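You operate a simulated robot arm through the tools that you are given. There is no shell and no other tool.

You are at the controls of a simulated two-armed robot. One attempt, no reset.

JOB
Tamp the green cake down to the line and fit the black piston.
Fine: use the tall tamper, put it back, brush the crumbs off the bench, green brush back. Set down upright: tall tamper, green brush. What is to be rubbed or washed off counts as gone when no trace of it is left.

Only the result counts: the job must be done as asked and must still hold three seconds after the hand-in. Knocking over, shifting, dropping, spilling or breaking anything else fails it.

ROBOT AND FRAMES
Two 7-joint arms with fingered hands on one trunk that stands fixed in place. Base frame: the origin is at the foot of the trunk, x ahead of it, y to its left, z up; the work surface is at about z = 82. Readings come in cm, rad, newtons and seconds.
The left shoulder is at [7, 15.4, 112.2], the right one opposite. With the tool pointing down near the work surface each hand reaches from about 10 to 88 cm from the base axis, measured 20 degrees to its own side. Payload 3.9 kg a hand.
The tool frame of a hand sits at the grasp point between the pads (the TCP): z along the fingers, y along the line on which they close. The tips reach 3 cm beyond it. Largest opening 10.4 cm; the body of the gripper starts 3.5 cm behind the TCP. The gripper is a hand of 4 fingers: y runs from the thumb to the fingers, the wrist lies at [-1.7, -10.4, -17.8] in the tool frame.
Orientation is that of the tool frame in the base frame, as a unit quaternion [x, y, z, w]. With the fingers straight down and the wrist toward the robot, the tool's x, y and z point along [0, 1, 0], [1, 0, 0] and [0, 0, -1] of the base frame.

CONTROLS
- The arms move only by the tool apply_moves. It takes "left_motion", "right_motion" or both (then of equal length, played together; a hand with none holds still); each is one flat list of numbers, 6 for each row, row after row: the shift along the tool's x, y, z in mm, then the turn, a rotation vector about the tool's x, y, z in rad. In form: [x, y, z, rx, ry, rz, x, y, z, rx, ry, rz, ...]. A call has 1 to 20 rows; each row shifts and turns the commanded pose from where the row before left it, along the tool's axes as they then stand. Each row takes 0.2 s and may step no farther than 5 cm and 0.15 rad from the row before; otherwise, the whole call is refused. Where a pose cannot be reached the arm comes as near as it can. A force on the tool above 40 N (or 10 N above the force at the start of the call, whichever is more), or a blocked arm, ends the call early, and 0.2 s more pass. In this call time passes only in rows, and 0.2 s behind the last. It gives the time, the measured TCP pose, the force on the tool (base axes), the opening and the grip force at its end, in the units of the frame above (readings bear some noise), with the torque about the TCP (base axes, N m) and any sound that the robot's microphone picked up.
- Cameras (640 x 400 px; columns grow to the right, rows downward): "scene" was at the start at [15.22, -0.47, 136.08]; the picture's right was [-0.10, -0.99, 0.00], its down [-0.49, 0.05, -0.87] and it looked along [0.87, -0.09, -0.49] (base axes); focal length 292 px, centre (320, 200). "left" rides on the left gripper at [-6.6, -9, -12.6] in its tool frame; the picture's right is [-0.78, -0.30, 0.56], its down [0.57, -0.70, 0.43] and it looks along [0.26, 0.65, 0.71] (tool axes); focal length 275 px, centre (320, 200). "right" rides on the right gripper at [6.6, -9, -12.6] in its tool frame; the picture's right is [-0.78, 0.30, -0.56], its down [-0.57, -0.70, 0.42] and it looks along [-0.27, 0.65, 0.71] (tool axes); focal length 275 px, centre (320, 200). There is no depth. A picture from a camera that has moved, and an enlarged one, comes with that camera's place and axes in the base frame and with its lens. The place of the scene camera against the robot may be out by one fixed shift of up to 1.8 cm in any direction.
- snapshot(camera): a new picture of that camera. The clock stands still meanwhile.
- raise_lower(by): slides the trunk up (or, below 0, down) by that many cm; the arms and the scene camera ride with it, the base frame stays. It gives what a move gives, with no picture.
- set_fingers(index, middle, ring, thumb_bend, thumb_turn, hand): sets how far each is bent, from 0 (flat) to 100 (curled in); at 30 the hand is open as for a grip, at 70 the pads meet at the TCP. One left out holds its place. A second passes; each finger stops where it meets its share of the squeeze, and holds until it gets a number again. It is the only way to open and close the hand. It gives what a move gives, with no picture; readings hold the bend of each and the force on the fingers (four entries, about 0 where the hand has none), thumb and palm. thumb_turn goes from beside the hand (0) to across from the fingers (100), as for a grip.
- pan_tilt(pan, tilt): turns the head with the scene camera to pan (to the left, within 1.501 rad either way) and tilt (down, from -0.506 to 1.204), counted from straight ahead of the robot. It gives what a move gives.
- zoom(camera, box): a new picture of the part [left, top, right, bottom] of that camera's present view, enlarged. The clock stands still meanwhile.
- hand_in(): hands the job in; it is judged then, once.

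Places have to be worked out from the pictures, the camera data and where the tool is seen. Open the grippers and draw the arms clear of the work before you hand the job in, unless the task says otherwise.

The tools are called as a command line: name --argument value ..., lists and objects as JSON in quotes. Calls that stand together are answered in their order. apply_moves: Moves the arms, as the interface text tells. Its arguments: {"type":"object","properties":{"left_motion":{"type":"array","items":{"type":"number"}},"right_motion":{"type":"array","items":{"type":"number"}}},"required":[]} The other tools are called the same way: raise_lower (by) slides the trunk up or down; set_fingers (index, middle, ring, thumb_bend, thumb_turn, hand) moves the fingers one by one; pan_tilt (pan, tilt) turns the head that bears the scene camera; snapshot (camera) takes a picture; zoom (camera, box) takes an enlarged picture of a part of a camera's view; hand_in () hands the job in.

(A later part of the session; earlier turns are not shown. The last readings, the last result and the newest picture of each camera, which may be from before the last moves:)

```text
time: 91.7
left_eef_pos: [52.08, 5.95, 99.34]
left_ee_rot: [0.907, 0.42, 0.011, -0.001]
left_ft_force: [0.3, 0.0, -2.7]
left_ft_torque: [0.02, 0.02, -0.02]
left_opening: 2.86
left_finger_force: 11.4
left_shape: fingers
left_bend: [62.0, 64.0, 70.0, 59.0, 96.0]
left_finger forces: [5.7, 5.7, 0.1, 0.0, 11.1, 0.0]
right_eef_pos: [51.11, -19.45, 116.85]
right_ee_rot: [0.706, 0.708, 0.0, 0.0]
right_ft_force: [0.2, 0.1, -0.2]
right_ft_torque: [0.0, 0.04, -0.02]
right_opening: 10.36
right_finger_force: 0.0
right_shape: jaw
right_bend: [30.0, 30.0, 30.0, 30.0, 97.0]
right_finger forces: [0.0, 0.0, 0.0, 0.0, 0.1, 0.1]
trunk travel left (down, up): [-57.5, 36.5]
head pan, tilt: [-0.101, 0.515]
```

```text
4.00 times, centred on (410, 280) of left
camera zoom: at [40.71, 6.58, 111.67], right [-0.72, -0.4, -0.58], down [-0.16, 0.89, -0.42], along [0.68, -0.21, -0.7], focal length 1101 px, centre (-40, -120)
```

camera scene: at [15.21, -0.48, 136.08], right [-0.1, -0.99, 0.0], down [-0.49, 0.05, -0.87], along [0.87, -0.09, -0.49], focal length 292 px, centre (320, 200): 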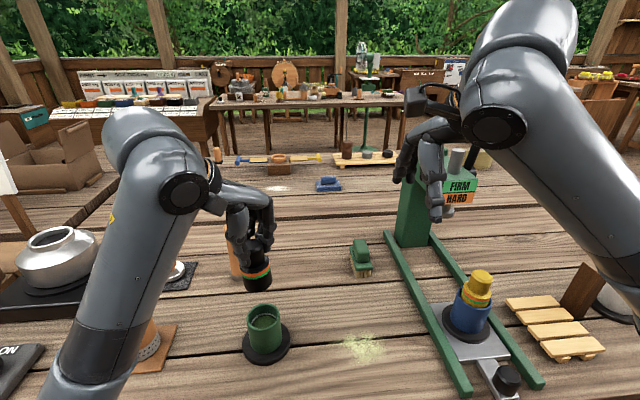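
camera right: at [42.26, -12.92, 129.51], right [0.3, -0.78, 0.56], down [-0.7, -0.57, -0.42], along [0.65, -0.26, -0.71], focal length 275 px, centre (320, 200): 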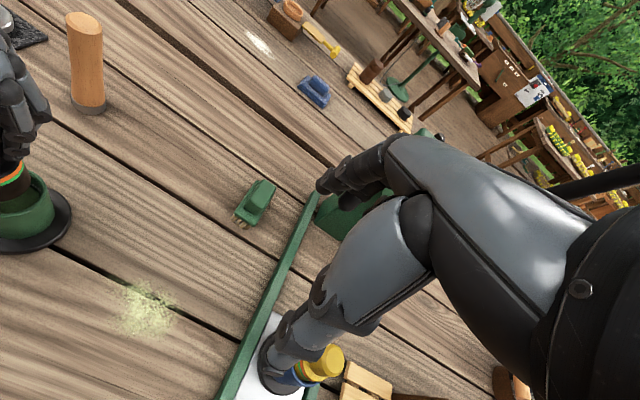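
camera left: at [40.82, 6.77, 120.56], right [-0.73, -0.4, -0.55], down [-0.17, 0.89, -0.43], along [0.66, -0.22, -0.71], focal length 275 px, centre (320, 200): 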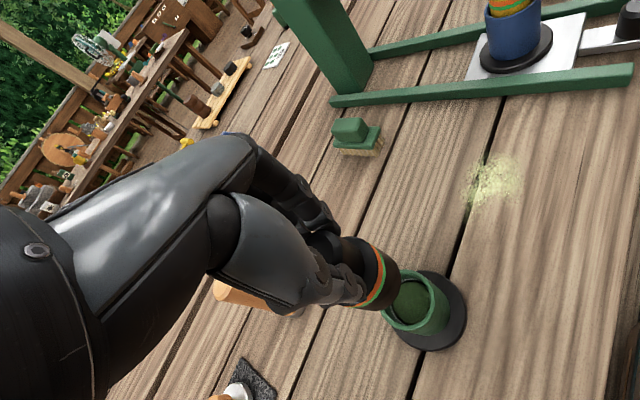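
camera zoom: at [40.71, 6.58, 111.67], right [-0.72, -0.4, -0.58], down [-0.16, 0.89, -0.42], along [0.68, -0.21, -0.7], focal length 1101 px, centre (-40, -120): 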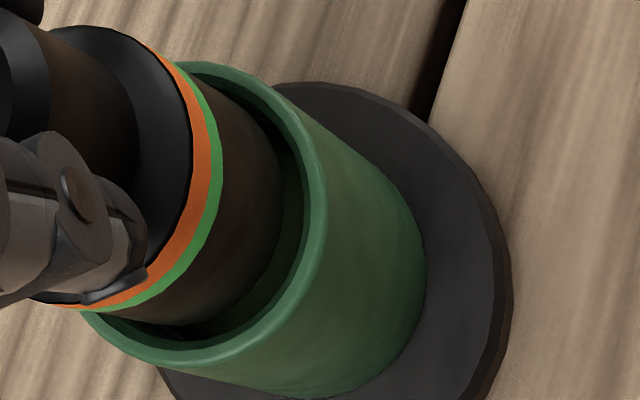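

The piston's bottom is entering the mould, centred to about 1 mm with no contact. I continue lowering toward the cake (expected stop at TCP ≈ 96.4).

apply_moves --left_motion '[0, 0, 3, 0, 0, 0, 0, 0, 3, 0, 0, 0, 0, 0, 3, 0, 0, 0]'

apply_moves --left_motion '[0, 0, 3, 0, 0, 0, 0, 0, 3, 0, 0, 0]'

apply_moves --left_motion '[0, 0, 3, 0, 0, 0, 0, 0, 2, 0, 0, 0]'

```text
time: 92.5
left_eef_pos: [52.19, 5.93, 98.44]
left_ee_rot: [0.907, 0.421, 0.011, -0.001]
left_ft_force: [0.4, 0.1, -1.9]
left_ft_torque: [-0.01, 0.03, -0.03]
left_opening: 2.85
left_finger_force: 11.5
left_shape: fingers
left_bend: [62.0, 64.0, 70.0, 59.0, 96.0]
left_finger forces: [5.7, 5.8, 0.0, 0.1, 11.0, 0.1]
right_eef_pos: [51.19, -19.55, 116.94]
right_ee_rot: [0.706, 0.708, 0.0, -0.001]
right_ft_force: [-0.3, 0.1, -0.3]
right_ft_torque: [0.02, 0.03, 0.02]
right_opening: 10.37
right_finger_force: 0.0
right_shape: jaw
right_bend: [30.0, 30.0, 30.0, 30.0, 97.0]
right_finger forces: [0.0, 0.1, 0.1, 0.1, 0.1, 0.0]
trunk travel left (down, up): [-57.5, 36.5]
head pan, tilt: [-0.101, 0.515]
```

```text
time: 93.1
left_eef_pos: [52.13, 5.99, 97.66]
left_ee_rot: [0.907, 0.422, 0.011, -0.001]
left_ft_force: [0.1, -0.7, -3.2]
left_ft_torque: [-0.01, 0.03, -0.01]
left_opening: 2.86
left_finger_force: 11.2
left_shape: fingers
left_bend: [62.0, 64.0, 70.0, 59.0, 96.0]
left_finger forces: [5.7, 5.8, 0.0, 0.0, 11.1, 0.0]
right_eef_pos: [51.04, -19.48, 116.74]
right_ee_rot: [0.707, 0.707, -0.001, 0.0]
right_ft_force: [-0.2, -0.5, -0.5]
right_ft_torque: [-0.02, 0.0, 0.0]
right_opening: 10.39
right_finger_force: 0.0
right_shape: jaw
right_bend: [30.0, 30.0, 30.0, 30.0, 97.0]
right_finger forces: [0.0, 0.0, 0.0, 0.0, 0.0, 0.0]
trunk travel left (down, up): [-57.5, 36.5]
head pan, tilt: [-0.101, 0.515]
```

```text
time: 93.7
left_eef_pos: [52.15, 5.98, 97.35]
left_ee_rot: [0.907, 0.421, 0.011, -0.001]
left_ft_force: [0.5, 0.3, -2.8]
left_ft_torque: [-0.04, 0.0, 0.03]
left_opening: 2.88
left_finger_force: 11.5
left_shape: fingers
left_bend: [62.0, 64.0, 70.0, 59.0, 96.0]
left_finger forces: [5.7, 5.9, 0.0, 0.1, 11.1, 0.0]
right_eef_pos: [51.12, -19.46, 116.94]
right_ee_rot: [0.706, 0.708, 0.0, 0.0]
right_ft_force: [0.0, 0.3, -0.4]
right_ft_torque: [0.0, -0.02, 0.0]
right_opening: 10.37
right_finger_force: 0.1
right_shape: jaw
right_bend: [30.0, 30.0, 30.0, 30.0, 97.0]
right_finger forces: [0.0, 0.1, 0.0, 0.0, 0.0, 0.0]
trunk travel left (down, up): [-57.5, 36.5]
head pan, tilt: [-0.101, 0.515]
```

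The piston is sliding in freely (bottom ≈ 88.3). I check the view, then continue in small steps.

zoom --camera "scene" --box '[242, 285, 297, 330]'

apply_moves --left_motion '[0, -0.5, 2, 0, 0, 0, 0, 0, 2, 0, 0, 0]'

apply_moves --left_motion '[0, 0, 2, 0, 0, 0]'

apply_moves --left_motion '[0, 0, 1.5, 0, 0, 0]'

```text
8.89 times, centred on (270, 308) of scene
camera zoom: at [15.25, -0.48, 136.07], right [-0.1, -0.99, 0.0], down [-0.49, 0.05, -0.87], along [0.87, -0.09, -0.49], focal length 2594 px, centre (769, -756)
```

zoom: 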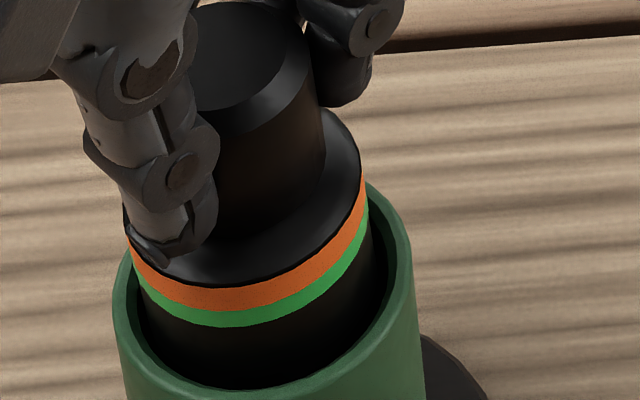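

```text
time: 94.3
left_eef_pos: [52.08, 6.0, 96.96]
left_ee_rot: [0.907, 0.421, 0.012, 0.0]
left_ft_force: [-0.4, -0.4, -2.3]
left_ft_torque: [0.02, 0.01, 0.02]
left_opening: 2.88
left_finger_force: 10.9
left_shape: fingers
left_bend: [62.0, 64.0, 70.0, 59.0, 96.0]
left_finger forces: [5.7, 5.9, 0.0, 0.1, 11.1, 0.1]
right_eef_pos: [51.15, -19.56, 116.93]
right_ee_rot: [0.706, 0.708, 0.0, 0.0]
right_ft_force: [-0.2, 0.0, -0.2]
right_ft_torque: [0.01, 0.02, 0.01]
right_opening: 10.39
right_finger_force: 0.0
right_shape: jaw
right_bend: [30.0, 30.0, 30.0, 30.0, 97.0]
right_finger forces: [0.0, 0.1, 0.1, 0.0, 0.0, 0.1]
trunk travel left (down, up): [-57.5, 36.5]
head pan, tilt: [-0.101, 0.515]
```

```text
time: 94.7
left_eef_pos: [52.06, 5.98, 96.79]
left_ee_rot: [0.907, 0.422, 0.011, -0.001]
left_ft_force: [0.3, -0.6, -1.7]
left_ft_torque: [-0.03, -0.01, 0.02]
left_opening: 2.88
left_finger_force: 11.7
left_shape: fingers
left_bend: [62.0, 64.0, 70.0, 59.0, 96.0]
left_finger forces: [5.7, 5.9, 0.1, 0.0, 11.1, 0.1]
right_eef_pos: [51.17, -19.51, 116.92]
right_ee_rot: [0.706, 0.708, 0.001, 0.0]
right_ft_force: [0.6, 0.7, -0.5]
right_ft_torque: [0.0, 0.0, 0.02]
right_opening: 10.39
right_finger_force: 0.0
right_shape: jaw
right_bend: [30.0, 30.0, 30.0, 30.0, 97.0]
right_finger forces: [0.0, 0.1, 0.1, 0.1, 0.1, 0.0]
trunk travel left (down, up): [-57.5, 36.5]
head pan, tilt: [-0.101, 0.515]
```

```text
time: 95.1
left_eef_pos: [52.23, 5.87, 96.62]
left_ee_rot: [0.907, 0.421, 0.012, -0.001]
left_ft_force: [0.1, -0.2, -0.3]
left_ft_torque: [0.02, -0.01, -0.02]
left_opening: 2.87
left_finger_force: 11.3
left_shape: fingers
left_bend: [62.0, 64.0, 70.0, 59.0, 96.0]
left_finger forces: [5.8, 5.8, 0.0, 0.1, 11.0, 0.0]
right_eef_pos: [51.06, -19.51, 116.96]
right_ee_rot: [0.706, 0.708, 0.0, 0.0]
right_ft_force: [-0.7, 0.0, 0.1]
right_ft_torque: [0.0, -0.01, -0.01]
right_opening: 10.36
right_finger_force: 0.1
right_shape: jaw
right_bend: [30.0, 30.0, 30.0, 30.0, 97.0]
right_finger forces: [0.0, 0.0, 0.0, 0.1, 0.0, 0.1]
trunk travel left (down, up): [-57.5, 36.5]
head pan, tilt: [-0.101, 0.515]
```

Contact with the cake begins (force from −2.4 to −0.3 at TCP ≈ 96.6). One more 0.7 mm step, staying far below the cake's yield force, then release.

apply_moves --left_motion '[0, 0, 0.7, 0, 0, 0]'

zoom --camera "scene" --box '[242, 285, 297, 330]'

zoom --camera "left" --box '[330, 210, 450, 330]'

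```text
time: 95.5
left_eef_pos: [52.06, 5.96, 96.63]
left_ee_rot: [0.907, 0.422, 0.012, -0.001]
left_ft_force: [0.8, 0.1, 1.4]
left_ft_torque: [0.01, -0.01, -0.01]
left_opening: 2.88
left_finger_force: 12.2
left_shape: fingers
left_bend: [62.0, 65.0, 70.0, 59.0, 96.0]
left_finger forces: [5.9, 6.1, 0.1, 0.1, 11.1, 0.0]
right_eef_pos: [51.19, -19.47, 116.79]
right_ee_rot: [0.707, 0.707, 0.0, 0.0]
right_ft_force: [-0.2, -0.5, 0.0]
right_ft_torque: [0.02, 0.0, -0.01]
right_opening: 10.4
right_finger_force: 0.0
right_shape: jaw
right_bend: [30.0, 30.0, 30.0, 30.0, 97.0]
right_finger forces: [0.0, 0.0, 0.0, 0.0, 0.0, 0.0]
trunk travel left (down, up): [-57.5, 36.5]
head pan, tilt: [-0.101, 0.515]
```

```text
8.89 times, centred on (270, 308) of scene
camera zoom: at [15.21, -0.48, 136.08], right [-0.1, -0.99, 0.0], down [-0.49, 0.05, -0.87], along [0.87, -0.09, -0.49], focal length 2594 px, centre (769, -756)
```

zoom: 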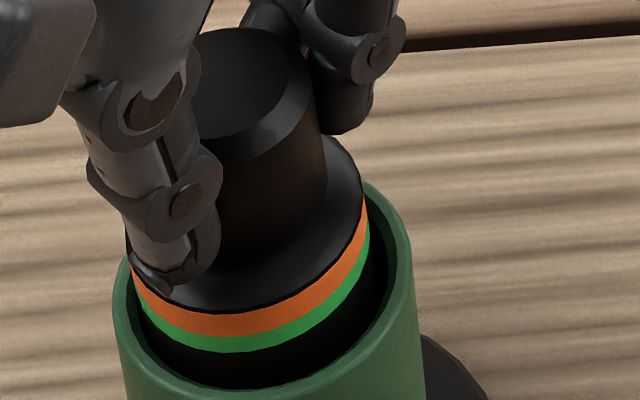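

```text
3.33 times, centred on (390, 270) of left
camera zoom: at [40.73, 6.61, 108.97], right [-0.71, -0.4, -0.58], down [-0.16, 0.89, -0.42], along [0.68, -0.21, -0.7], focal length 918 px, centre (87, -33)
```

zoom: 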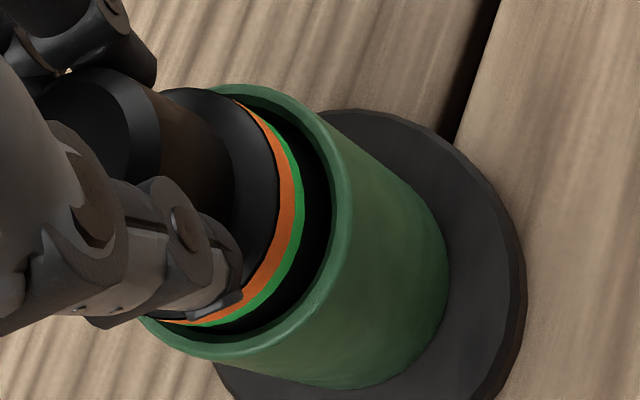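

The piston rests on the cake, fitted in the mould with the shoulder above the rim. I release it.

set_fingers --hand "left" --index 52 --middle 52 --ring 52 --thumb_bend 52

set_fingers --hand "left" --index 30 --middle 30 --ring 30 --thumb_bend 30

zoom --camera "scene" --box '[235, 270, 305, 370]'

snapshot --camera "left"

```text
time: 96.5
left_eef_pos: [52.11, 5.96, 96.47]
left_ee_rot: [0.907, 0.421, 0.012, -0.001]
left_ft_force: [0.4, 0.3, 0.0]
left_ft_torque: [-0.02, 0.03, -0.05]
left_opening: 4.81
left_finger_force: 0.1
left_shape: fingers
left_bend: [52.0, 52.0, 52.0, 52.0, 97.0]
left_finger forces: [0.0, 0.0, 0.1, 0.0, 0.0, 0.0]
right_eef_pos: [51.07, -19.44, 116.92]
right_ee_rot: [0.707, 0.707, 0.001, 0.0]
right_ft_force: [-0.3, -0.5, 0.7]
right_ft_torque: [-0.02, -0.03, -0.01]
right_opening: 10.39
right_finger_force: 0.2
right_shape: jaw
right_bend: [30.0, 30.0, 30.0, 30.0, 97.0]
right_finger forces: [0.1, 0.0, 0.0, 0.0, 0.0, 0.0]
trunk travel left (down, up): [-57.5, 36.5]
head pan, tilt: [-0.101, 0.515]
```

```text
time: 97.5
left_eef_pos: [52.14, 5.96, 96.5]
left_ee_rot: [0.907, 0.421, 0.012, -0.001]
left_ft_force: [0.6, 0.3, 0.3]
left_ft_torque: [-0.02, -0.02, 0.01]
left_opening: 10.41
left_finger_force: 0.0
left_shape: fingers
left_bend: [30.0, 30.0, 30.0, 30.0, 97.0]
left_finger forces: [0.1, 0.1, 0.0, 0.0, 0.1, 0.0]
right_eef_pos: [51.02, -19.58, 116.91]
right_ee_rot: [0.707, 0.708, -0.001, 0.0]
right_ft_force: [-0.5, -0.4, -1.0]
right_ft_torque: [0.0, -0.07, 0.03]
right_opening: 10.38
right_finger_force: 0.1
right_shape: jaw
right_bend: [30.0, 30.0, 30.0, 30.0, 97.0]
right_finger forces: [0.0, 0.0, 0.0, 0.0, 0.0, 0.1]
trunk travel left (down, up): [-57.5, 36.5]
head pan, tilt: [-0.101, 0.515]
```

```text
4.00 times, centred on (270, 320) of scene
camera zoom: at [15.22, -0.49, 136.07], right [-0.1, -0.99, 0.0], down [-0.49, 0.05, -0.87], along [0.87, -0.09, -0.49], focal length 1167 px, centre (520, -280)
```

zoom: 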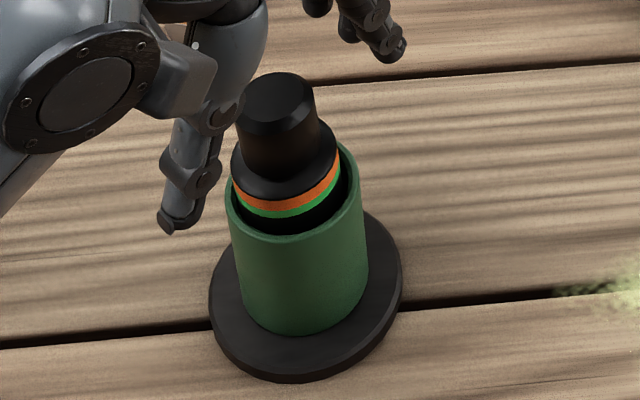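

```text
taken
camera left: at [40.74, 6.6, 108.94], right [-0.72, -0.4, -0.58], down [-0.16, 0.89, -0.42], along [0.68, -0.21, -0.7], focal length 275 px, centre (320, 200)
```

left: 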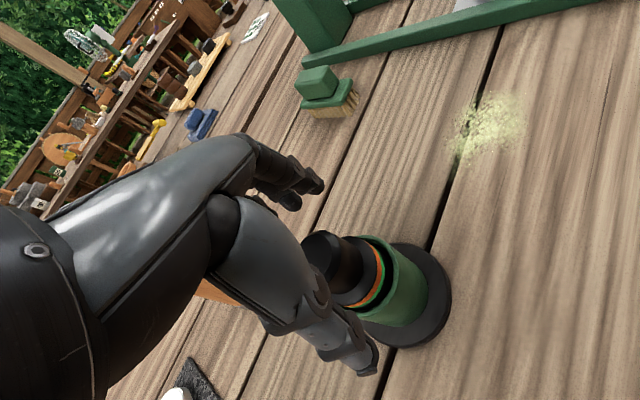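

The piston is fitted and standing free. I raise the left hand straight up and move it away to the left.

apply_moves --left_motion '[0, 0, -8, 0, 0, 0, 0, 0, -12, 0, 0, 0, 0, 0, -15, 0, 0, 0, 0, 0, -15, 0, 0, 0, 0, 0, -15, 0, 0, 0, 0, 0, -15, 0, 0, 0, 0, 0, -15, 0, 0, 0, 0, 0, -15, 0, 0, 0, 15, -12, -15, 0, 0, 0, 15, -12, -15, 0, 0, 0, 15, -12, -15, 0, 0, 0, 15, -12, -15, 0, 0, 0, 15, -12, 0, 0, 0, 0, 15, -12, 0, 0, 0, 0, 15, -12, 0, 0, 0, 0, 15, -12, 0, 0, 0, 0]'

snapshot --camera "scene"

snapshot --camera "right"

```text
time: 100.9
left_eef_pos: [52.07, 21.2, 113.64]
left_ee_rot: [0.907, 0.421, 0.011, -0.001]
left_ft_force: [0.3, 0.3, 0.3]
left_ft_torque: [-0.05, 0.01, -0.03]
left_opening: 10.4
left_finger_force: 0.1
left_shape: fingers
left_bend: [30.0, 30.0, 30.0, 30.0, 97.0]
left_finger forces: [0.1, 0.0, 0.0, 0.1, 0.1, 0.0]
right_eef_pos: [51.05, -19.38, 116.94]
right_ee_rot: [0.707, 0.708, -0.001, 0.0]
right_ft_force: [-0.1, -0.4, 0.1]
right_ft_torque: [-0.02, 0.01, 0.01]
right_opening: 10.35
right_finger_force: 0.0
right_shape: jaw
right_bend: [30.0, 30.0, 30.0, 30.0, 97.0]
right_finger forces: [0.0, 0.0, 0.0, 0.1, 0.0, 0.1]
trunk travel left (down, up): [-57.5, 36.5]
head pan, tilt: [-0.101, 0.515]
```

```text
taken
camera scene: at [15.2, -0.39, 136.08], right [-0.1, -0.99, 0.0], down [-0.49, 0.05, -0.87], along [0.87, -0.09, -0.49], focal length 292 px, centre (320, 200)
```

scene: 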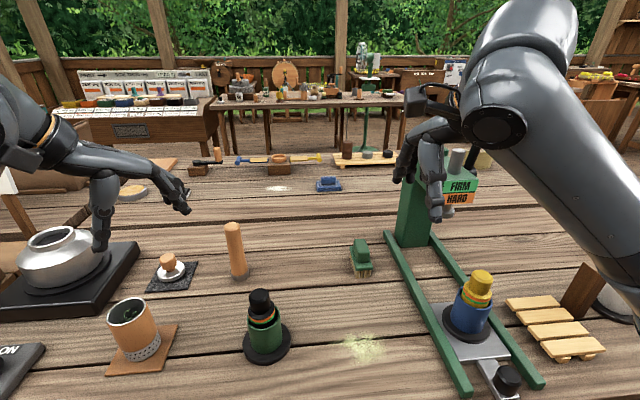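

```text
taken
camera right: at [42.21, -12.83, 129.53], right [0.3, -0.78, 0.56], down [-0.7, -0.57, -0.42], along [0.65, -0.26, -0.71], focal length 275 px, centre (320, 200)
```

right: 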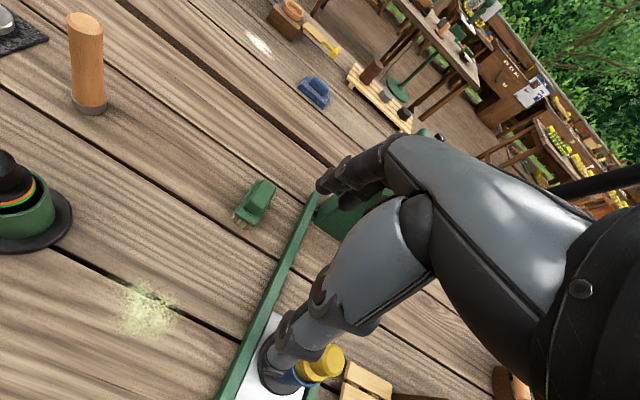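

Now the brush: I measure its position, orientation and handle from several views.

zoom --camera "right" --box '[215, 165, 295, 245]'

zoom --camera "scene" --box '[335, 225, 395, 290]'

zoom --camera "left" --box '[340, 0, 560, 140]'

zoom --camera "right" --box '[90, 260, 210, 360]'

```text
5.00 times, centred on (255, 205) of right
camera zoom: at [42.21, -12.83, 129.53], right [0.3, -0.78, 0.56], down [-0.7, -0.57, -0.42], along [0.65, -0.26, -0.71], focal length 1376 px, centre (645, 175)
```

zoom: 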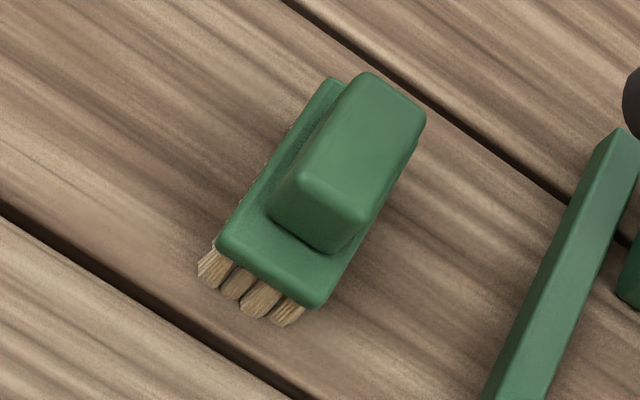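

```text
6.15 times, centred on (365, 258) of scene
camera zoom: at [15.2, -0.39, 136.08], right [-0.1, -0.99, 0.0], down [-0.49, 0.05, -0.87], along [0.87, -0.09, -0.49], focal length 1796 px, centre (43, -154)
```

zoom: 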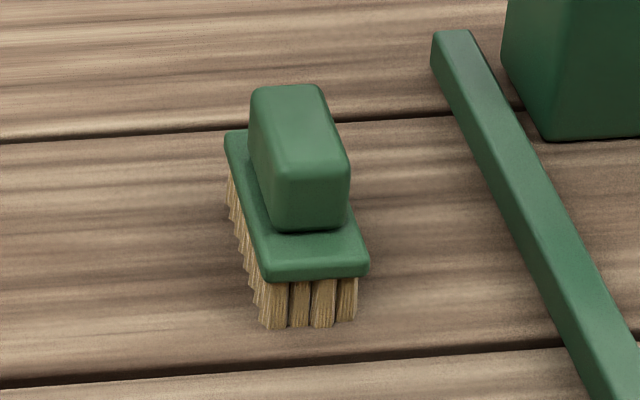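

```text
2.86 times, centred on (450, 70) of left
camera zoom: at [40.73, 21.94, 126.02], right [-0.72, -0.4, -0.58], down [-0.16, 0.89, -0.42], along [0.68, -0.21, -0.7], focal length 786 px, centre (-51, 571)
```

zoom: 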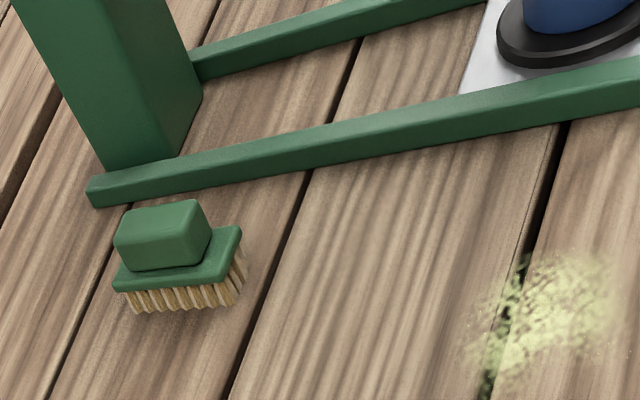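

```text
4.00 times, centred on (150, 310) of right
camera zoom: at [42.21, -12.83, 129.53], right [0.3, -0.78, 0.56], down [-0.7, -0.57, -0.42], along [0.65, -0.26, -0.71], focal length 1101 px, centre (1000, -240)
```

zoom: 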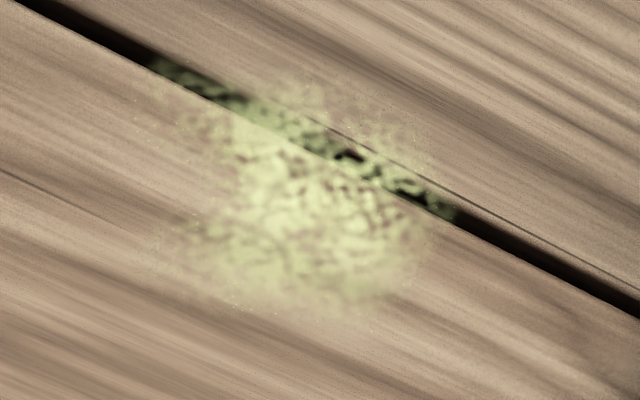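

The brush's handle block is centred near (71.9, −17.4), long axis along x, 5.3 × 2.8 cm, top z ≈ 89.3, plate top ≈ 86. I move the right hand above it.

apply_moves --right_motion '[2.1, 20.8, 8, 0, 0, 0, 2.1, 20.8, 8, 0, 0, 0, 2.1, 20.8, 8, 0, 0, 0, 2.1, 20.8, 8, 0, 0, 0, 2.1, 20.8, 8, 0, 0, 0, 2.1, 20.8, 8, 0, 0, 0, 2.1, 20.8, 8, 0, 0, 0, 2.1, 20.8, 8, 0, 0, 0, 2.1, 20.8, 8, 0, 0, 0, 2.1, 20.8, 8, 0, 0, 0]'

snapshot --camera "right"

snapshot --camera "scene"

```text
time: 103.1
left_eef_pos: [52.07, 21.27, 113.55]
left_ee_rot: [0.907, 0.421, 0.012, -0.001]
left_ft_force: [0.0, 0.5, 1.9]
left_ft_torque: [0.03, 0.0, 0.02]
left_opening: 10.41
left_finger_force: 0.0
left_shape: fingers
left_bend: [30.0, 30.0, 30.0, 30.0, 97.0]
left_finger forces: [0.0, 0.0, 0.0, 0.1, 0.0, 0.0]
right_eef_pos: [72.15, -17.49, 108.86]
right_ee_rot: [0.707, 0.707, 0.0, 0.0]
right_ft_force: [1.1, -0.9, -0.5]
right_ft_torque: [0.0, 0.02, 0.01]
right_opening: 10.37
right_finger_force: 0.2
right_shape: jaw
right_bend: [30.0, 30.0, 30.0, 30.0, 97.0]
right_finger forces: [0.0, 0.0, 0.1, 0.0, 0.1, 0.0]
trunk travel left (down, up): [-57.5, 36.5]
head pan, tilt: [-0.101, 0.515]
```

```text
taken
camera right: at [63.22, -10.82, 121.45], right [0.3, -0.78, 0.56], down [-0.7, -0.57, -0.42], along [0.65, -0.26, -0.71], focal length 275 px, centre (320, 200)
```

right: 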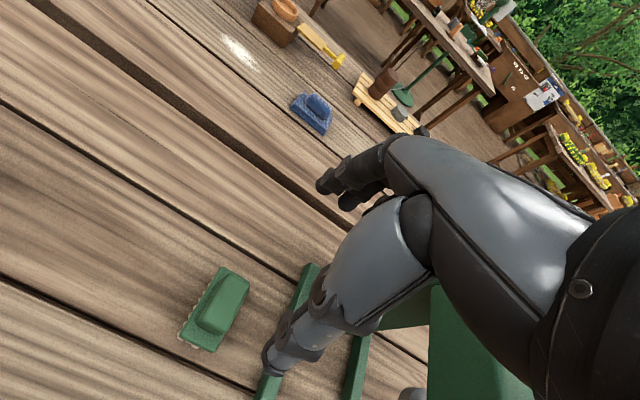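

```text
taken
camera scene: at [15.3, -0.43, 136.06], right [-0.1, -0.99, 0.0], down [-0.49, 0.05, -0.87], along [0.87, -0.09, -0.49], focal length 292 px, centre (320, 200)
```

scene: 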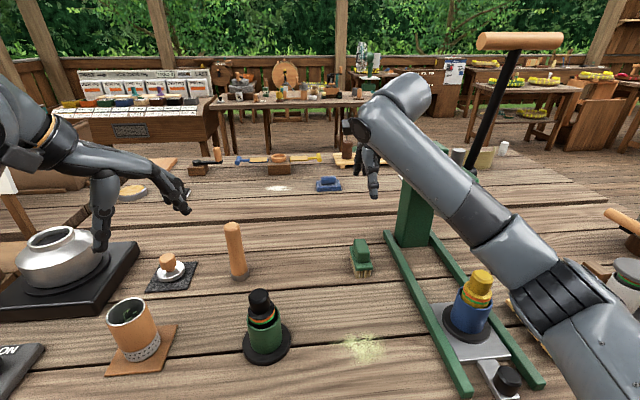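

Before descending I check clearances of the right forearm against the press and the yellow piston, using the left camera and a wider scene view.

snapshot --camera "left"

zoom --camera "right" --box '[160, 240, 300, 370]'

pan_tilt --pan -0.7 --tilt 0.75

snapshot --camera "scene"

```text
taken
camera left: at [40.83, 21.87, 125.99], right [-0.72, -0.4, -0.58], down [-0.16, 0.89, -0.42], along [0.68, -0.21, -0.7], focal length 275 px, centre (320, 200)
```

left: 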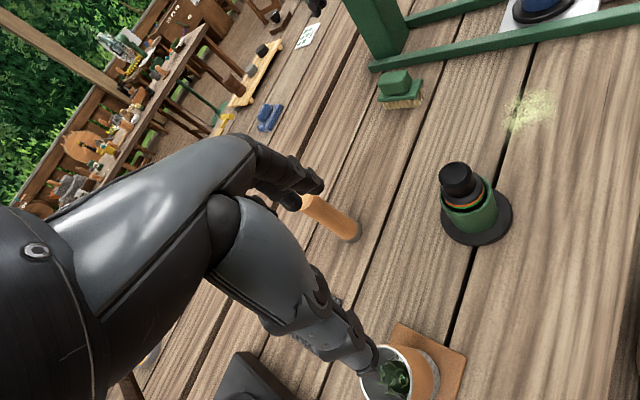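

```text
3.08 times, centred on (230, 305) of right
camera zoom: at [63.22, -10.82, 121.45], right [0.3, -0.78, 0.56], down [-0.7, -0.57, -0.42], along [0.65, -0.26, -0.71], focal length 847 px, centre (597, -123)
```

zoom: 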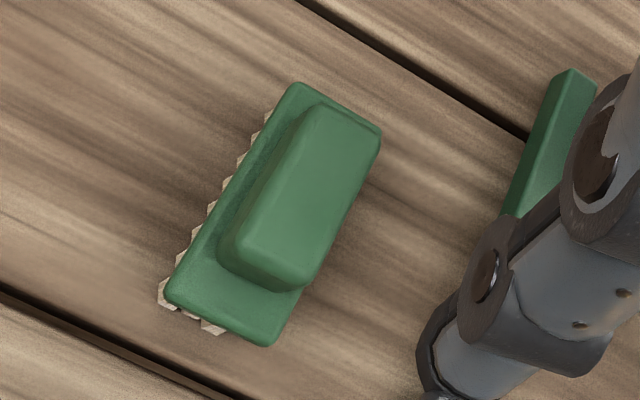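

```text
time: 104.1
left_eef_pos: [52.07, 21.19, 113.52]
left_ee_rot: [0.907, 0.421, 0.011, 0.0]
left_ft_force: [0.5, -0.2, 0.7]
left_ft_torque: [0.01, -0.01, 0.01]
left_opening: 10.45
left_finger_force: 0.1
left_shape: fingers
left_bend: [30.0, 30.0, 30.0, 30.0, 97.0]
left_finger forces: [0.0, 0.0, 0.1, 0.0, 0.0, 0.0]
right_eef_pos: [72.08, -17.43, 108.96]
right_ee_rot: [0.706, 0.708, 0.0, 0.001]
right_ft_force: [0.0, 0.4, 1.1]
right_ft_torque: [-0.03, 0.02, 0.01]
right_opening: 10.36
right_finger_force: 0.0
right_shape: jaw
right_bend: [30.0, 30.0, 30.0, 30.0, 97.0]
right_finger forces: [0.0, 0.0, 0.1, 0.0, 0.0, 0.1]
trunk travel left (down, up): [-57.5, 36.5]
head pan, tilt: [-0.7, 0.75]
```

```text
taken
camera scene: at [12.57, -4.89, 134.02], right [-0.64, -0.77, 0.0], down [-0.52, 0.44, -0.73], along [0.56, -0.47, -0.68], focal length 292 px, centre (320, 200)
```

scene: 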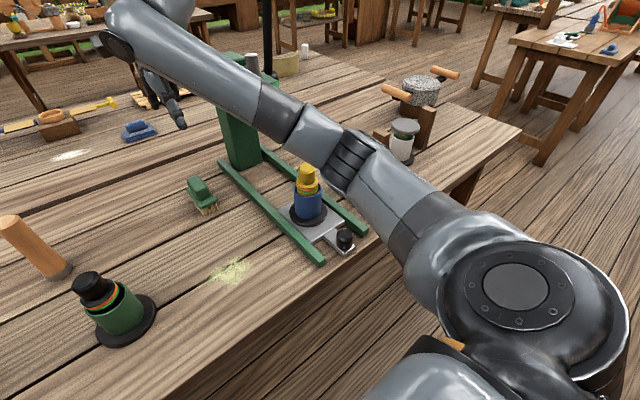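

Forearm clearances look fine and the handle is centred under the TCP (predicted pixel matches within 2 px). I descend most of the way and check.

apply_moves --right_motion '[0, 0, 14, 0, 0, 0, 0, 0, 14, 0, 0, 0, 0, 0, 14, 0, 0, 0, 0, 0, 14, 0, 0, 0, 0, 0, 14, 0, 0, 0, 0, 0, 14, 0, 0, 0, 0, 0, 14, 0, 0, 0, 0, 0, 14, 0, 0, 0, 0, 0, 14, 0, 0, 0]'

snapshot --camera "scene"

snapshot --camera "right"

```text
time: 106.1
left_eef_pos: [52.1, 21.24, 113.67]
left_ee_rot: [0.907, 0.421, 0.012, -0.002]
left_ft_force: [-0.3, 0.7, 0.2]
left_ft_torque: [0.01, 0.0, 0.0]
left_opening: 10.41
left_finger_force: 0.0
left_shape: fingers
left_bend: [30.0, 30.0, 30.0, 30.0, 97.0]
left_finger forces: [0.0, 0.0, 0.0, 0.0, 0.0, 0.0]
right_eef_pos: [71.94, -17.48, 96.42]
right_ee_rot: [0.707, 0.708, 0.0, 0.0]
right_ft_force: [0.9, -0.7, 1.3]
right_ft_torque: [0.01, 0.04, 0.04]
right_opening: 10.36
right_finger_force: 0.0
right_shape: jaw
right_bend: [30.0, 30.0, 30.0, 30.0, 97.0]
right_finger forces: [0.0, 0.0, 0.0, 0.0, 0.1, 0.1]
trunk travel left (down, up): [-57.5, 36.5]
head pan, tilt: [-0.7, 0.75]
```

```text
taken
camera scene: at [12.57, -4.9, 134.02], right [-0.64, -0.77, 0.0], down [-0.52, 0.44, -0.73], along [0.56, -0.47, -0.68], focal length 292 px, centre (320, 200)
```

scene: 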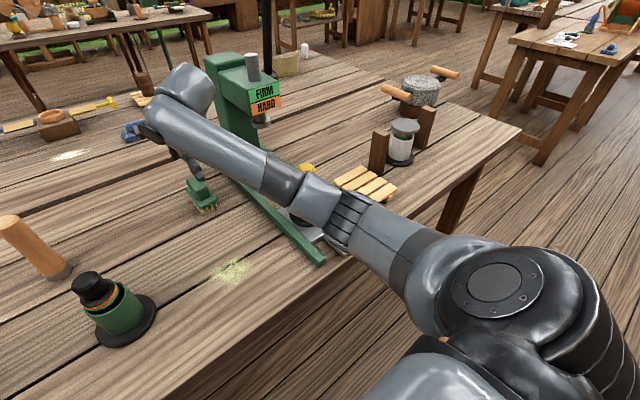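

```text
taken
camera right: at [63.01, -10.79, 108.99], right [0.3, -0.78, 0.56], down [-0.7, -0.57, -0.42], along [0.65, -0.26, -0.71], focal length 275 px, centre (320, 200)
```

right: 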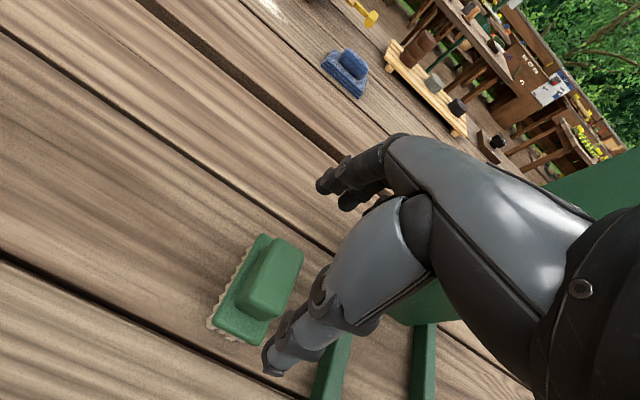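

The elbow gets fairly low over the press tray knob. To gain clearance I raise the trunk by 8 cm (the hands ride up), then descend again.

raise_lower --by 8

snapshot --camera "right"

```text
time: 107.3
left_eef_pos: [52.08, 21.25, 121.67]
left_ee_rot: [0.907, 0.422, 0.011, 0.0]
left_ft_force: [0.5, 0.5, -0.4]
left_ft_torque: [-0.02, 0.02, -0.02]
left_opening: 10.4
left_finger_force: 0.0
left_shape: fingers
left_bend: [30.0, 30.0, 30.0, 30.0, 97.0]
left_finger forces: [0.1, 0.0, 0.0, 0.0, 0.0, 0.0]
right_eef_pos: [71.88, -17.51, 104.35]
right_ee_rot: [0.706, 0.708, -0.001, -0.001]
right_ft_force: [-0.2, -0.1, 0.0]
right_ft_torque: [0.02, 0.0, 0.0]
right_opening: 10.38
right_finger_force: 0.0
right_shape: jaw
right_bend: [30.0, 30.0, 30.0, 30.0, 97.0]
right_finger forces: [0.0, 0.0, 0.1, 0.1, 0.0, 0.0]
trunk travel left (down, up): [-65.5, 28.5]
head pan, tilt: [-0.7, 0.75]
```

```text
taken
camera right: at [63.02, -10.78, 116.99], right [0.3, -0.78, 0.56], down [-0.7, -0.57, -0.42], along [0.65, -0.26, -0.71], focal length 275 px, centre (320, 200)
```

right: 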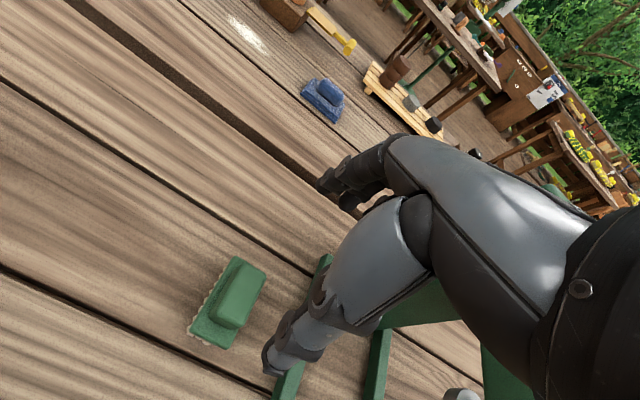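

Now I descend to z ≈ 95 and check alignment by zoom.

apply_moves --right_motion '[0, 1.5, 13, 0, 0, 0, 0, 0, 13, 0, 0, 0, 0, 0, 13, 0, 0, 0, 0, 0, 13, 0, 0, 0, 0, 0, 13, 0, 0, 0, 0, 0, 13, 0, 0, 0, 0, 0, 13, 0, 0, 0]'

zoom --camera "right" --box '[190, 210, 330, 360]'

snapshot --camera "scene"

```text
time: 108.9
left_eef_pos: [52.19, 21.12, 121.59]
left_ee_rot: [0.907, 0.421, 0.012, -0.001]
left_ft_force: [0.9, -1.0, 0.3]
left_ft_torque: [0.0, 0.0, -0.02]
left_opening: 10.42
left_finger_force: 0.2
left_shape: fingers
left_bend: [30.0, 30.0, 30.0, 30.0, 97.0]
left_finger forces: [0.0, 0.0, 0.0, 0.0, 0.1, 0.0]
right_eef_pos: [72.08, -17.29, 95.29]
right_ee_rot: [0.707, 0.708, 0.0, 0.0]
right_ft_force: [0.3, 0.1, -0.4]
right_ft_torque: [0.0, -0.02, -0.01]
right_opening: 10.38
right_finger_force: 0.1
right_shape: jaw
right_bend: [30.0, 30.0, 30.0, 30.0, 97.0]
right_finger forces: [0.0, 0.1, 0.1, 0.0, 0.0, 0.1]
trunk travel left (down, up): [-65.5, 28.5]
head pan, tilt: [-0.7, 0.75]
```

```text
2.67 times, centred on (260, 285) of right
camera zoom: at [63.19, -10.7, 107.9], right [0.3, -0.78, 0.56], down [-0.7, -0.57, -0.42], along [0.65, -0.26, -0.71], focal length 734 px, centre (480, -27)
```

zoom: 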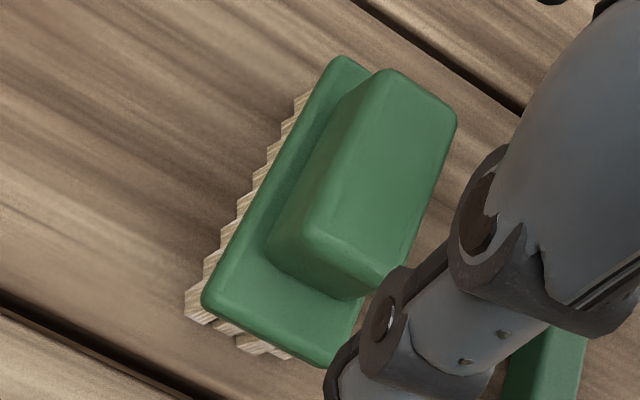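

```text
taken
camera scene: at [12.57, -4.89, 142.02], right [-0.64, -0.77, 0.0], down [-0.52, 0.44, -0.73], along [0.56, -0.47, -0.68], focal length 292 px, centre (320, 200)
```

scene: 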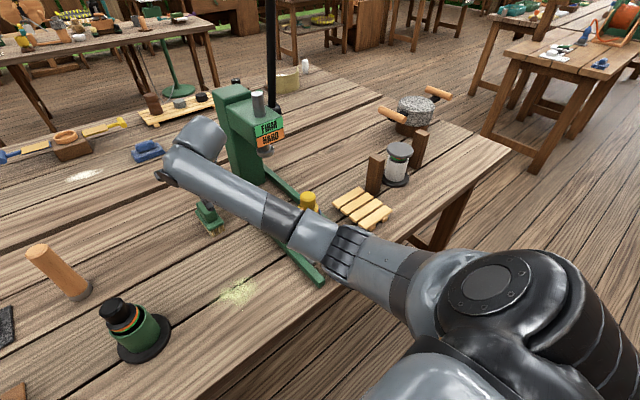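

The handle centre is ~2 mm nearer in x; I correct and descend to TCP z ≈ 90.1.

apply_moves --right_motion '[0, -2, 10, 0, 0, 0, 0, 0, 11, 0, 0, 0, 0, 0, 11, 0, 0, 0, 0, 0, 10, 0, 0, 0, 0, 0, 9, 0, 0, 0]'

snapshot --camera "right"

zoom --camera "scene" --box '[150, 130, 270, 260]'

```text
time: 110.1
left_eef_pos: [52.15, 21.29, 121.65]
left_ee_rot: [0.907, 0.421, 0.011, -0.001]
left_ft_force: [0.7, 0.0, -0.1]
left_ft_torque: [-0.02, 0.01, -0.02]
left_opening: 10.43
left_finger_force: 0.1
left_shape: fingers
left_bend: [30.0, 30.0, 30.0, 30.0, 97.0]
left_finger forces: [0.0, 0.0, 0.1, 0.1, 0.0, 0.0]
right_eef_pos: [71.79, -17.43, 90.28]
right_ee_rot: [0.706, 0.708, 0.0, 0.0]
right_ft_force: [0.4, 0.3, 0.3]
right_ft_torque: [-0.01, -0.04, -0.03]
right_opening: 10.35
right_finger_force: 0.0
right_shape: jaw
right_bend: [30.0, 30.0, 30.0, 30.0, 97.0]
right_finger forces: [0.1, 0.0, 0.0, 0.0, 0.1, 0.0]
trunk travel left (down, up): [-65.5, 28.5]
head pan, tilt: [-0.7, 0.75]
```

```text
taken
camera right: at [62.95, -10.74, 102.76], right [0.3, -0.78, 0.56], down [-0.7, -0.57, -0.42], along [0.65, -0.26, -0.71], focal length 275 px, centre (320, 200)
```

right: 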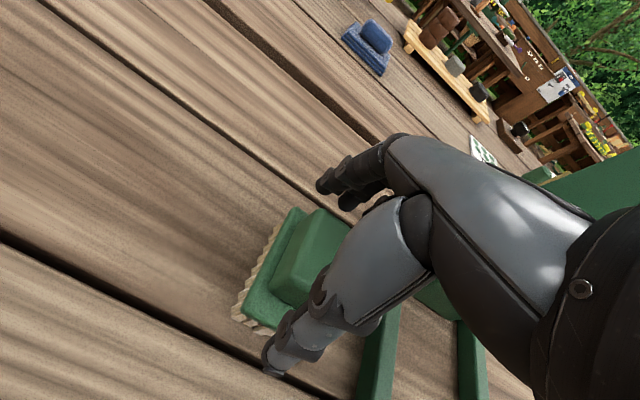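

```text
3.08 times, centred on (210, 195) of scene
camera zoom: at [12.56, -4.9, 142.02], right [-0.64, -0.77, 0.0], down [-0.52, 0.44, -0.73], along [0.56, -0.47, -0.68], focal length 898 px, centre (658, 215)
```

zoom: 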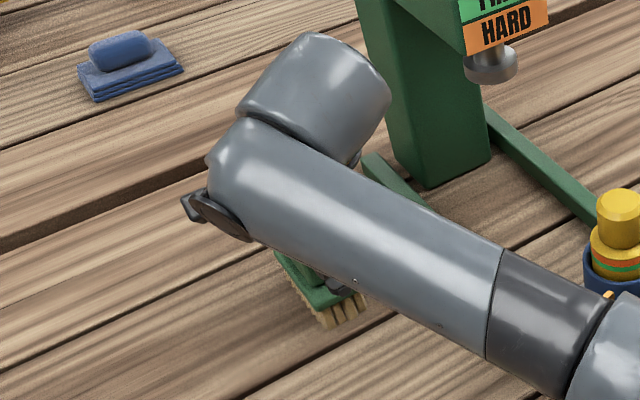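

Thumb and fingers straddle the handle lengthwise. I close on it.

set_fingers --hand "right" --index 70 --middle 70 --ring 70 --thumb_bend 70

zoom --camera "right" --box '[210, 160, 410, 350]'

zoom --camera "scene" --box '[150, 130, 270, 260]'

```text
time: 111.1
left_eef_pos: [52.07, 21.06, 121.65]
left_ee_rot: [0.907, 0.421, 0.012, 0.0]
left_ft_force: [0.0, -0.9, 0.9]
left_ft_torque: [-0.06, 0.0, 0.0]
left_opening: 10.43
left_finger_force: 0.1
left_shape: fingers
left_bend: [30.0, 30.0, 30.0, 30.0, 97.0]
left_finger forces: [0.0, 0.0, 0.0, 0.0, 0.1, 0.0]
right_eef_pos: [71.82, -17.26, 90.16]
right_ee_rot: [0.707, 0.708, 0.0, 0.0]
right_ft_force: [-0.4, -1.0, 0.9]
right_ft_torque: [-0.03, -0.12, 0.02]
right_opening: 5.72
right_finger_force: 15.8
right_shape: fingers
right_bend: [50.0, 53.0, 70.0, 49.0, 96.0]
right_finger forces: [8.6, 7.7, 0.0, 0.0, 15.6, 0.0]
trunk travel left (down, up): [-65.5, 28.5]
head pan, tilt: [-0.7, 0.75]
```

```text
2.11 times, centred on (310, 255) of right
camera zoom: at [62.94, -10.74, 102.77], right [0.3, -0.78, 0.56], down [-0.7, -0.57, -0.42], along [0.65, -0.26, -0.71], focal length 580 px, centre (341, 84)
```

zoom: 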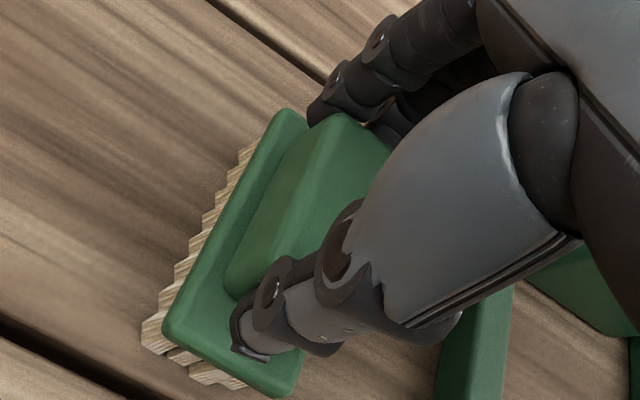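

```text
3.08 times, centred on (210, 195) of scene
camera zoom: at [12.55, -4.89, 142.02], right [-0.64, -0.77, 0.0], down [-0.52, 0.44, -0.73], along [0.56, -0.47, -0.68], focal length 898 px, centre (658, 215)
```

zoom: 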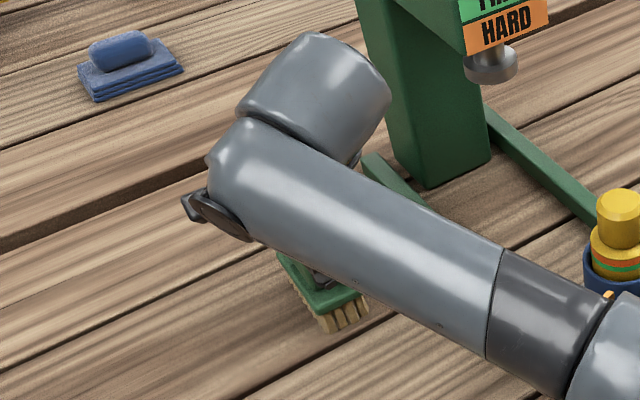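

The handle is gripped firmly (≈16 N). I lift the brush 7 cm.

apply_moves --right_motion '[0, 0, -5, 0, 0, 0, 0, 0, -10, 0, 0, 0, 0, 0, -14, 0, 0, 0, 0, 0, -14, 0, 0, 0, 0, 0, -14, 0, 0, 0, 0, 0, -13, 0, 0, 0]'

snapshot --camera "right"

snapshot --camera "left"

```text
time: 112.5
left_eef_pos: [52.12, 21.11, 121.55]
left_ee_rot: [0.907, 0.421, 0.011, -0.001]
left_ft_force: [0.2, 0.7, -0.2]
left_ft_torque: [0.0, 0.01, -0.01]
left_opening: 10.44
left_finger_force: 0.1
left_shape: fingers
left_bend: [30.0, 30.0, 30.0, 30.0, 97.0]
left_finger forces: [0.1, 0.0, 0.1, 0.0, 0.0, 0.0]
right_eef_pos: [71.94, -17.34, 97.22]
right_ee_rot: [0.707, 0.707, -0.001, -0.001]
right_ft_force: [0.3, 0.2, -1.0]
right_ft_torque: [-0.03, -0.01, -0.06]
right_opening: 5.73
right_finger_force: 15.8
right_shape: fingers
right_bend: [50.0, 53.0, 70.0, 49.0, 96.0]
right_finger forces: [8.3, 7.4, 0.0, 0.0, 15.8, 0.0]
trunk travel left (down, up): [-65.5, 28.5]
head pan, tilt: [-0.7, 0.75]
```

```text
taken
camera right: at [62.93, -10.83, 109.83], right [0.3, -0.78, 0.56], down [-0.7, -0.57, -0.42], along [0.65, -0.26, -0.71], focal length 275 px, centre (320, 200)
```

right: 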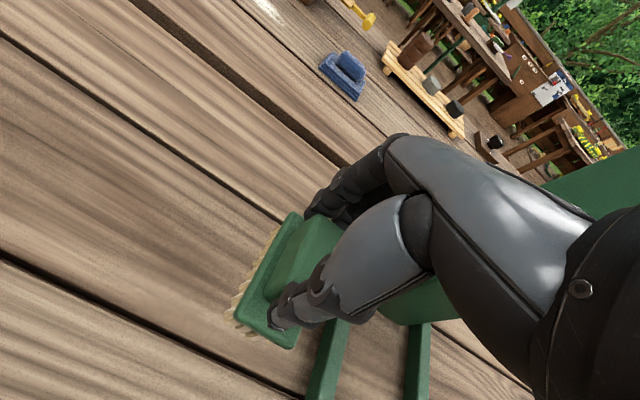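

```text
taken
camera left: at [40.77, 21.84, 134.01], right [-0.72, -0.4, -0.58], down [-0.16, 0.89, -0.42], along [0.68, -0.21, -0.7], focal length 275 px, centre (320, 200)
```

left: 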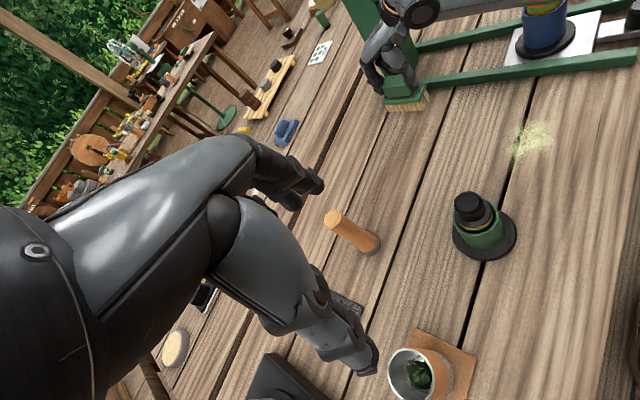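

Brush is held level. I carry it over to the crumbs, staying 7 cm above the bench.

apply_moves --right_motion '[5, -20, 0, 0, 0, 0, 5, -20, 0, 0, 0, 0, 5, -20, 0, 0, 0, 0, 5, -20, 0, 0, 0, 0, 5, -20, 0, 0, 0, 0, 5, -20, 0, 0, 0, 0, 5, -20, 0, 0, 0, 0, 5, -20, 0, 0, 0, 0, 5, -20, 0, 0, 0, 0, 5, -20, 0, 0, 0, 0, 5, -18, 0, 0, 0, 0]'

snapshot --camera "scene"

snapshot --camera "left"

snapshot --camera "right"

```text
time: 114.9
left_eef_pos: [52.01, 21.24, 121.5]
left_ee_rot: [0.907, 0.421, 0.012, 0.0]
left_ft_force: [0.4, 0.2, -0.3]
left_ft_torque: [0.02, -0.05, -0.02]
left_opening: 10.42
left_finger_force: 0.0
left_shape: fingers
left_bend: [30.0, 30.0, 30.0, 30.0, 97.0]
left_finger forces: [0.0, 0.0, 0.0, 0.0, 0.0, 0.1]
right_eef_pos: [49.89, -11.87, 97.17]
right_ee_rot: [0.707, 0.707, 0.0, 0.0]
right_ft_force: [0.9, -0.5, -0.4]
right_ft_torque: [-0.01, 0.02, -0.02]
right_opening: 5.71
right_finger_force: 15.4
right_shape: fingers
right_bend: [50.0, 53.0, 70.0, 49.0, 96.0]
right_finger forces: [8.3, 7.3, 0.1, 0.0, 15.9, 0.0]
trunk travel left (down, up): [-65.5, 28.5]
head pan, tilt: [-0.7, 0.75]
```

```text
taken
camera scene: at [12.48, -4.88, 142.03], right [-0.64, -0.77, 0.0], down [-0.52, 0.44, -0.73], along [0.56, -0.47, -0.68], focal length 292 px, centre (320, 200)
```

scene: 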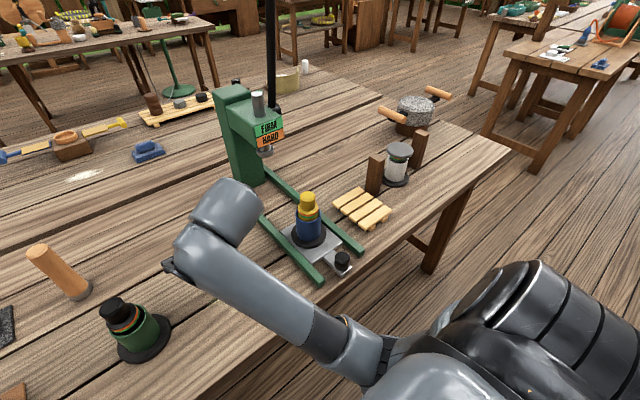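

```text
taken
camera left: at [40.7, 21.84, 134.04], right [-0.72, -0.4, -0.58], down [-0.16, 0.89, -0.42], along [0.68, -0.21, -0.7], focal length 275 px, centre (320, 200)
```

left: 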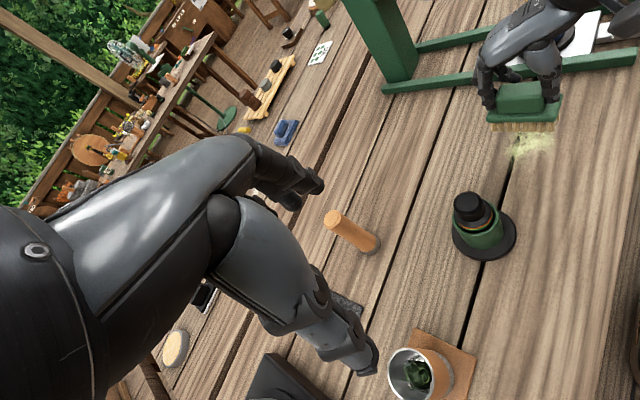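

```text
taken
camera right: at [41.0, -5.29, 109.8], right [0.3, -0.78, 0.56], down [-0.7, -0.57, -0.42], along [0.65, -0.26, -0.71], focal length 275 px, centre (320, 200)
```

right: 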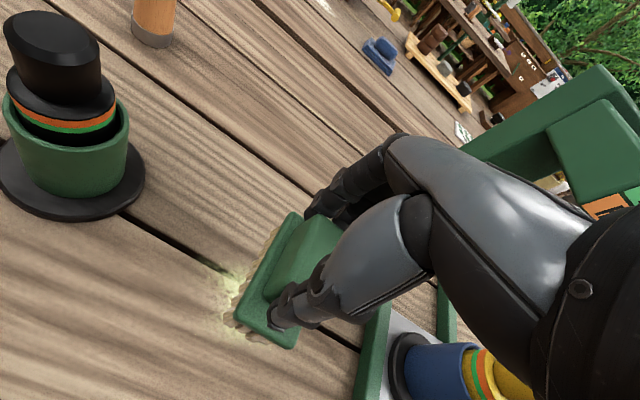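

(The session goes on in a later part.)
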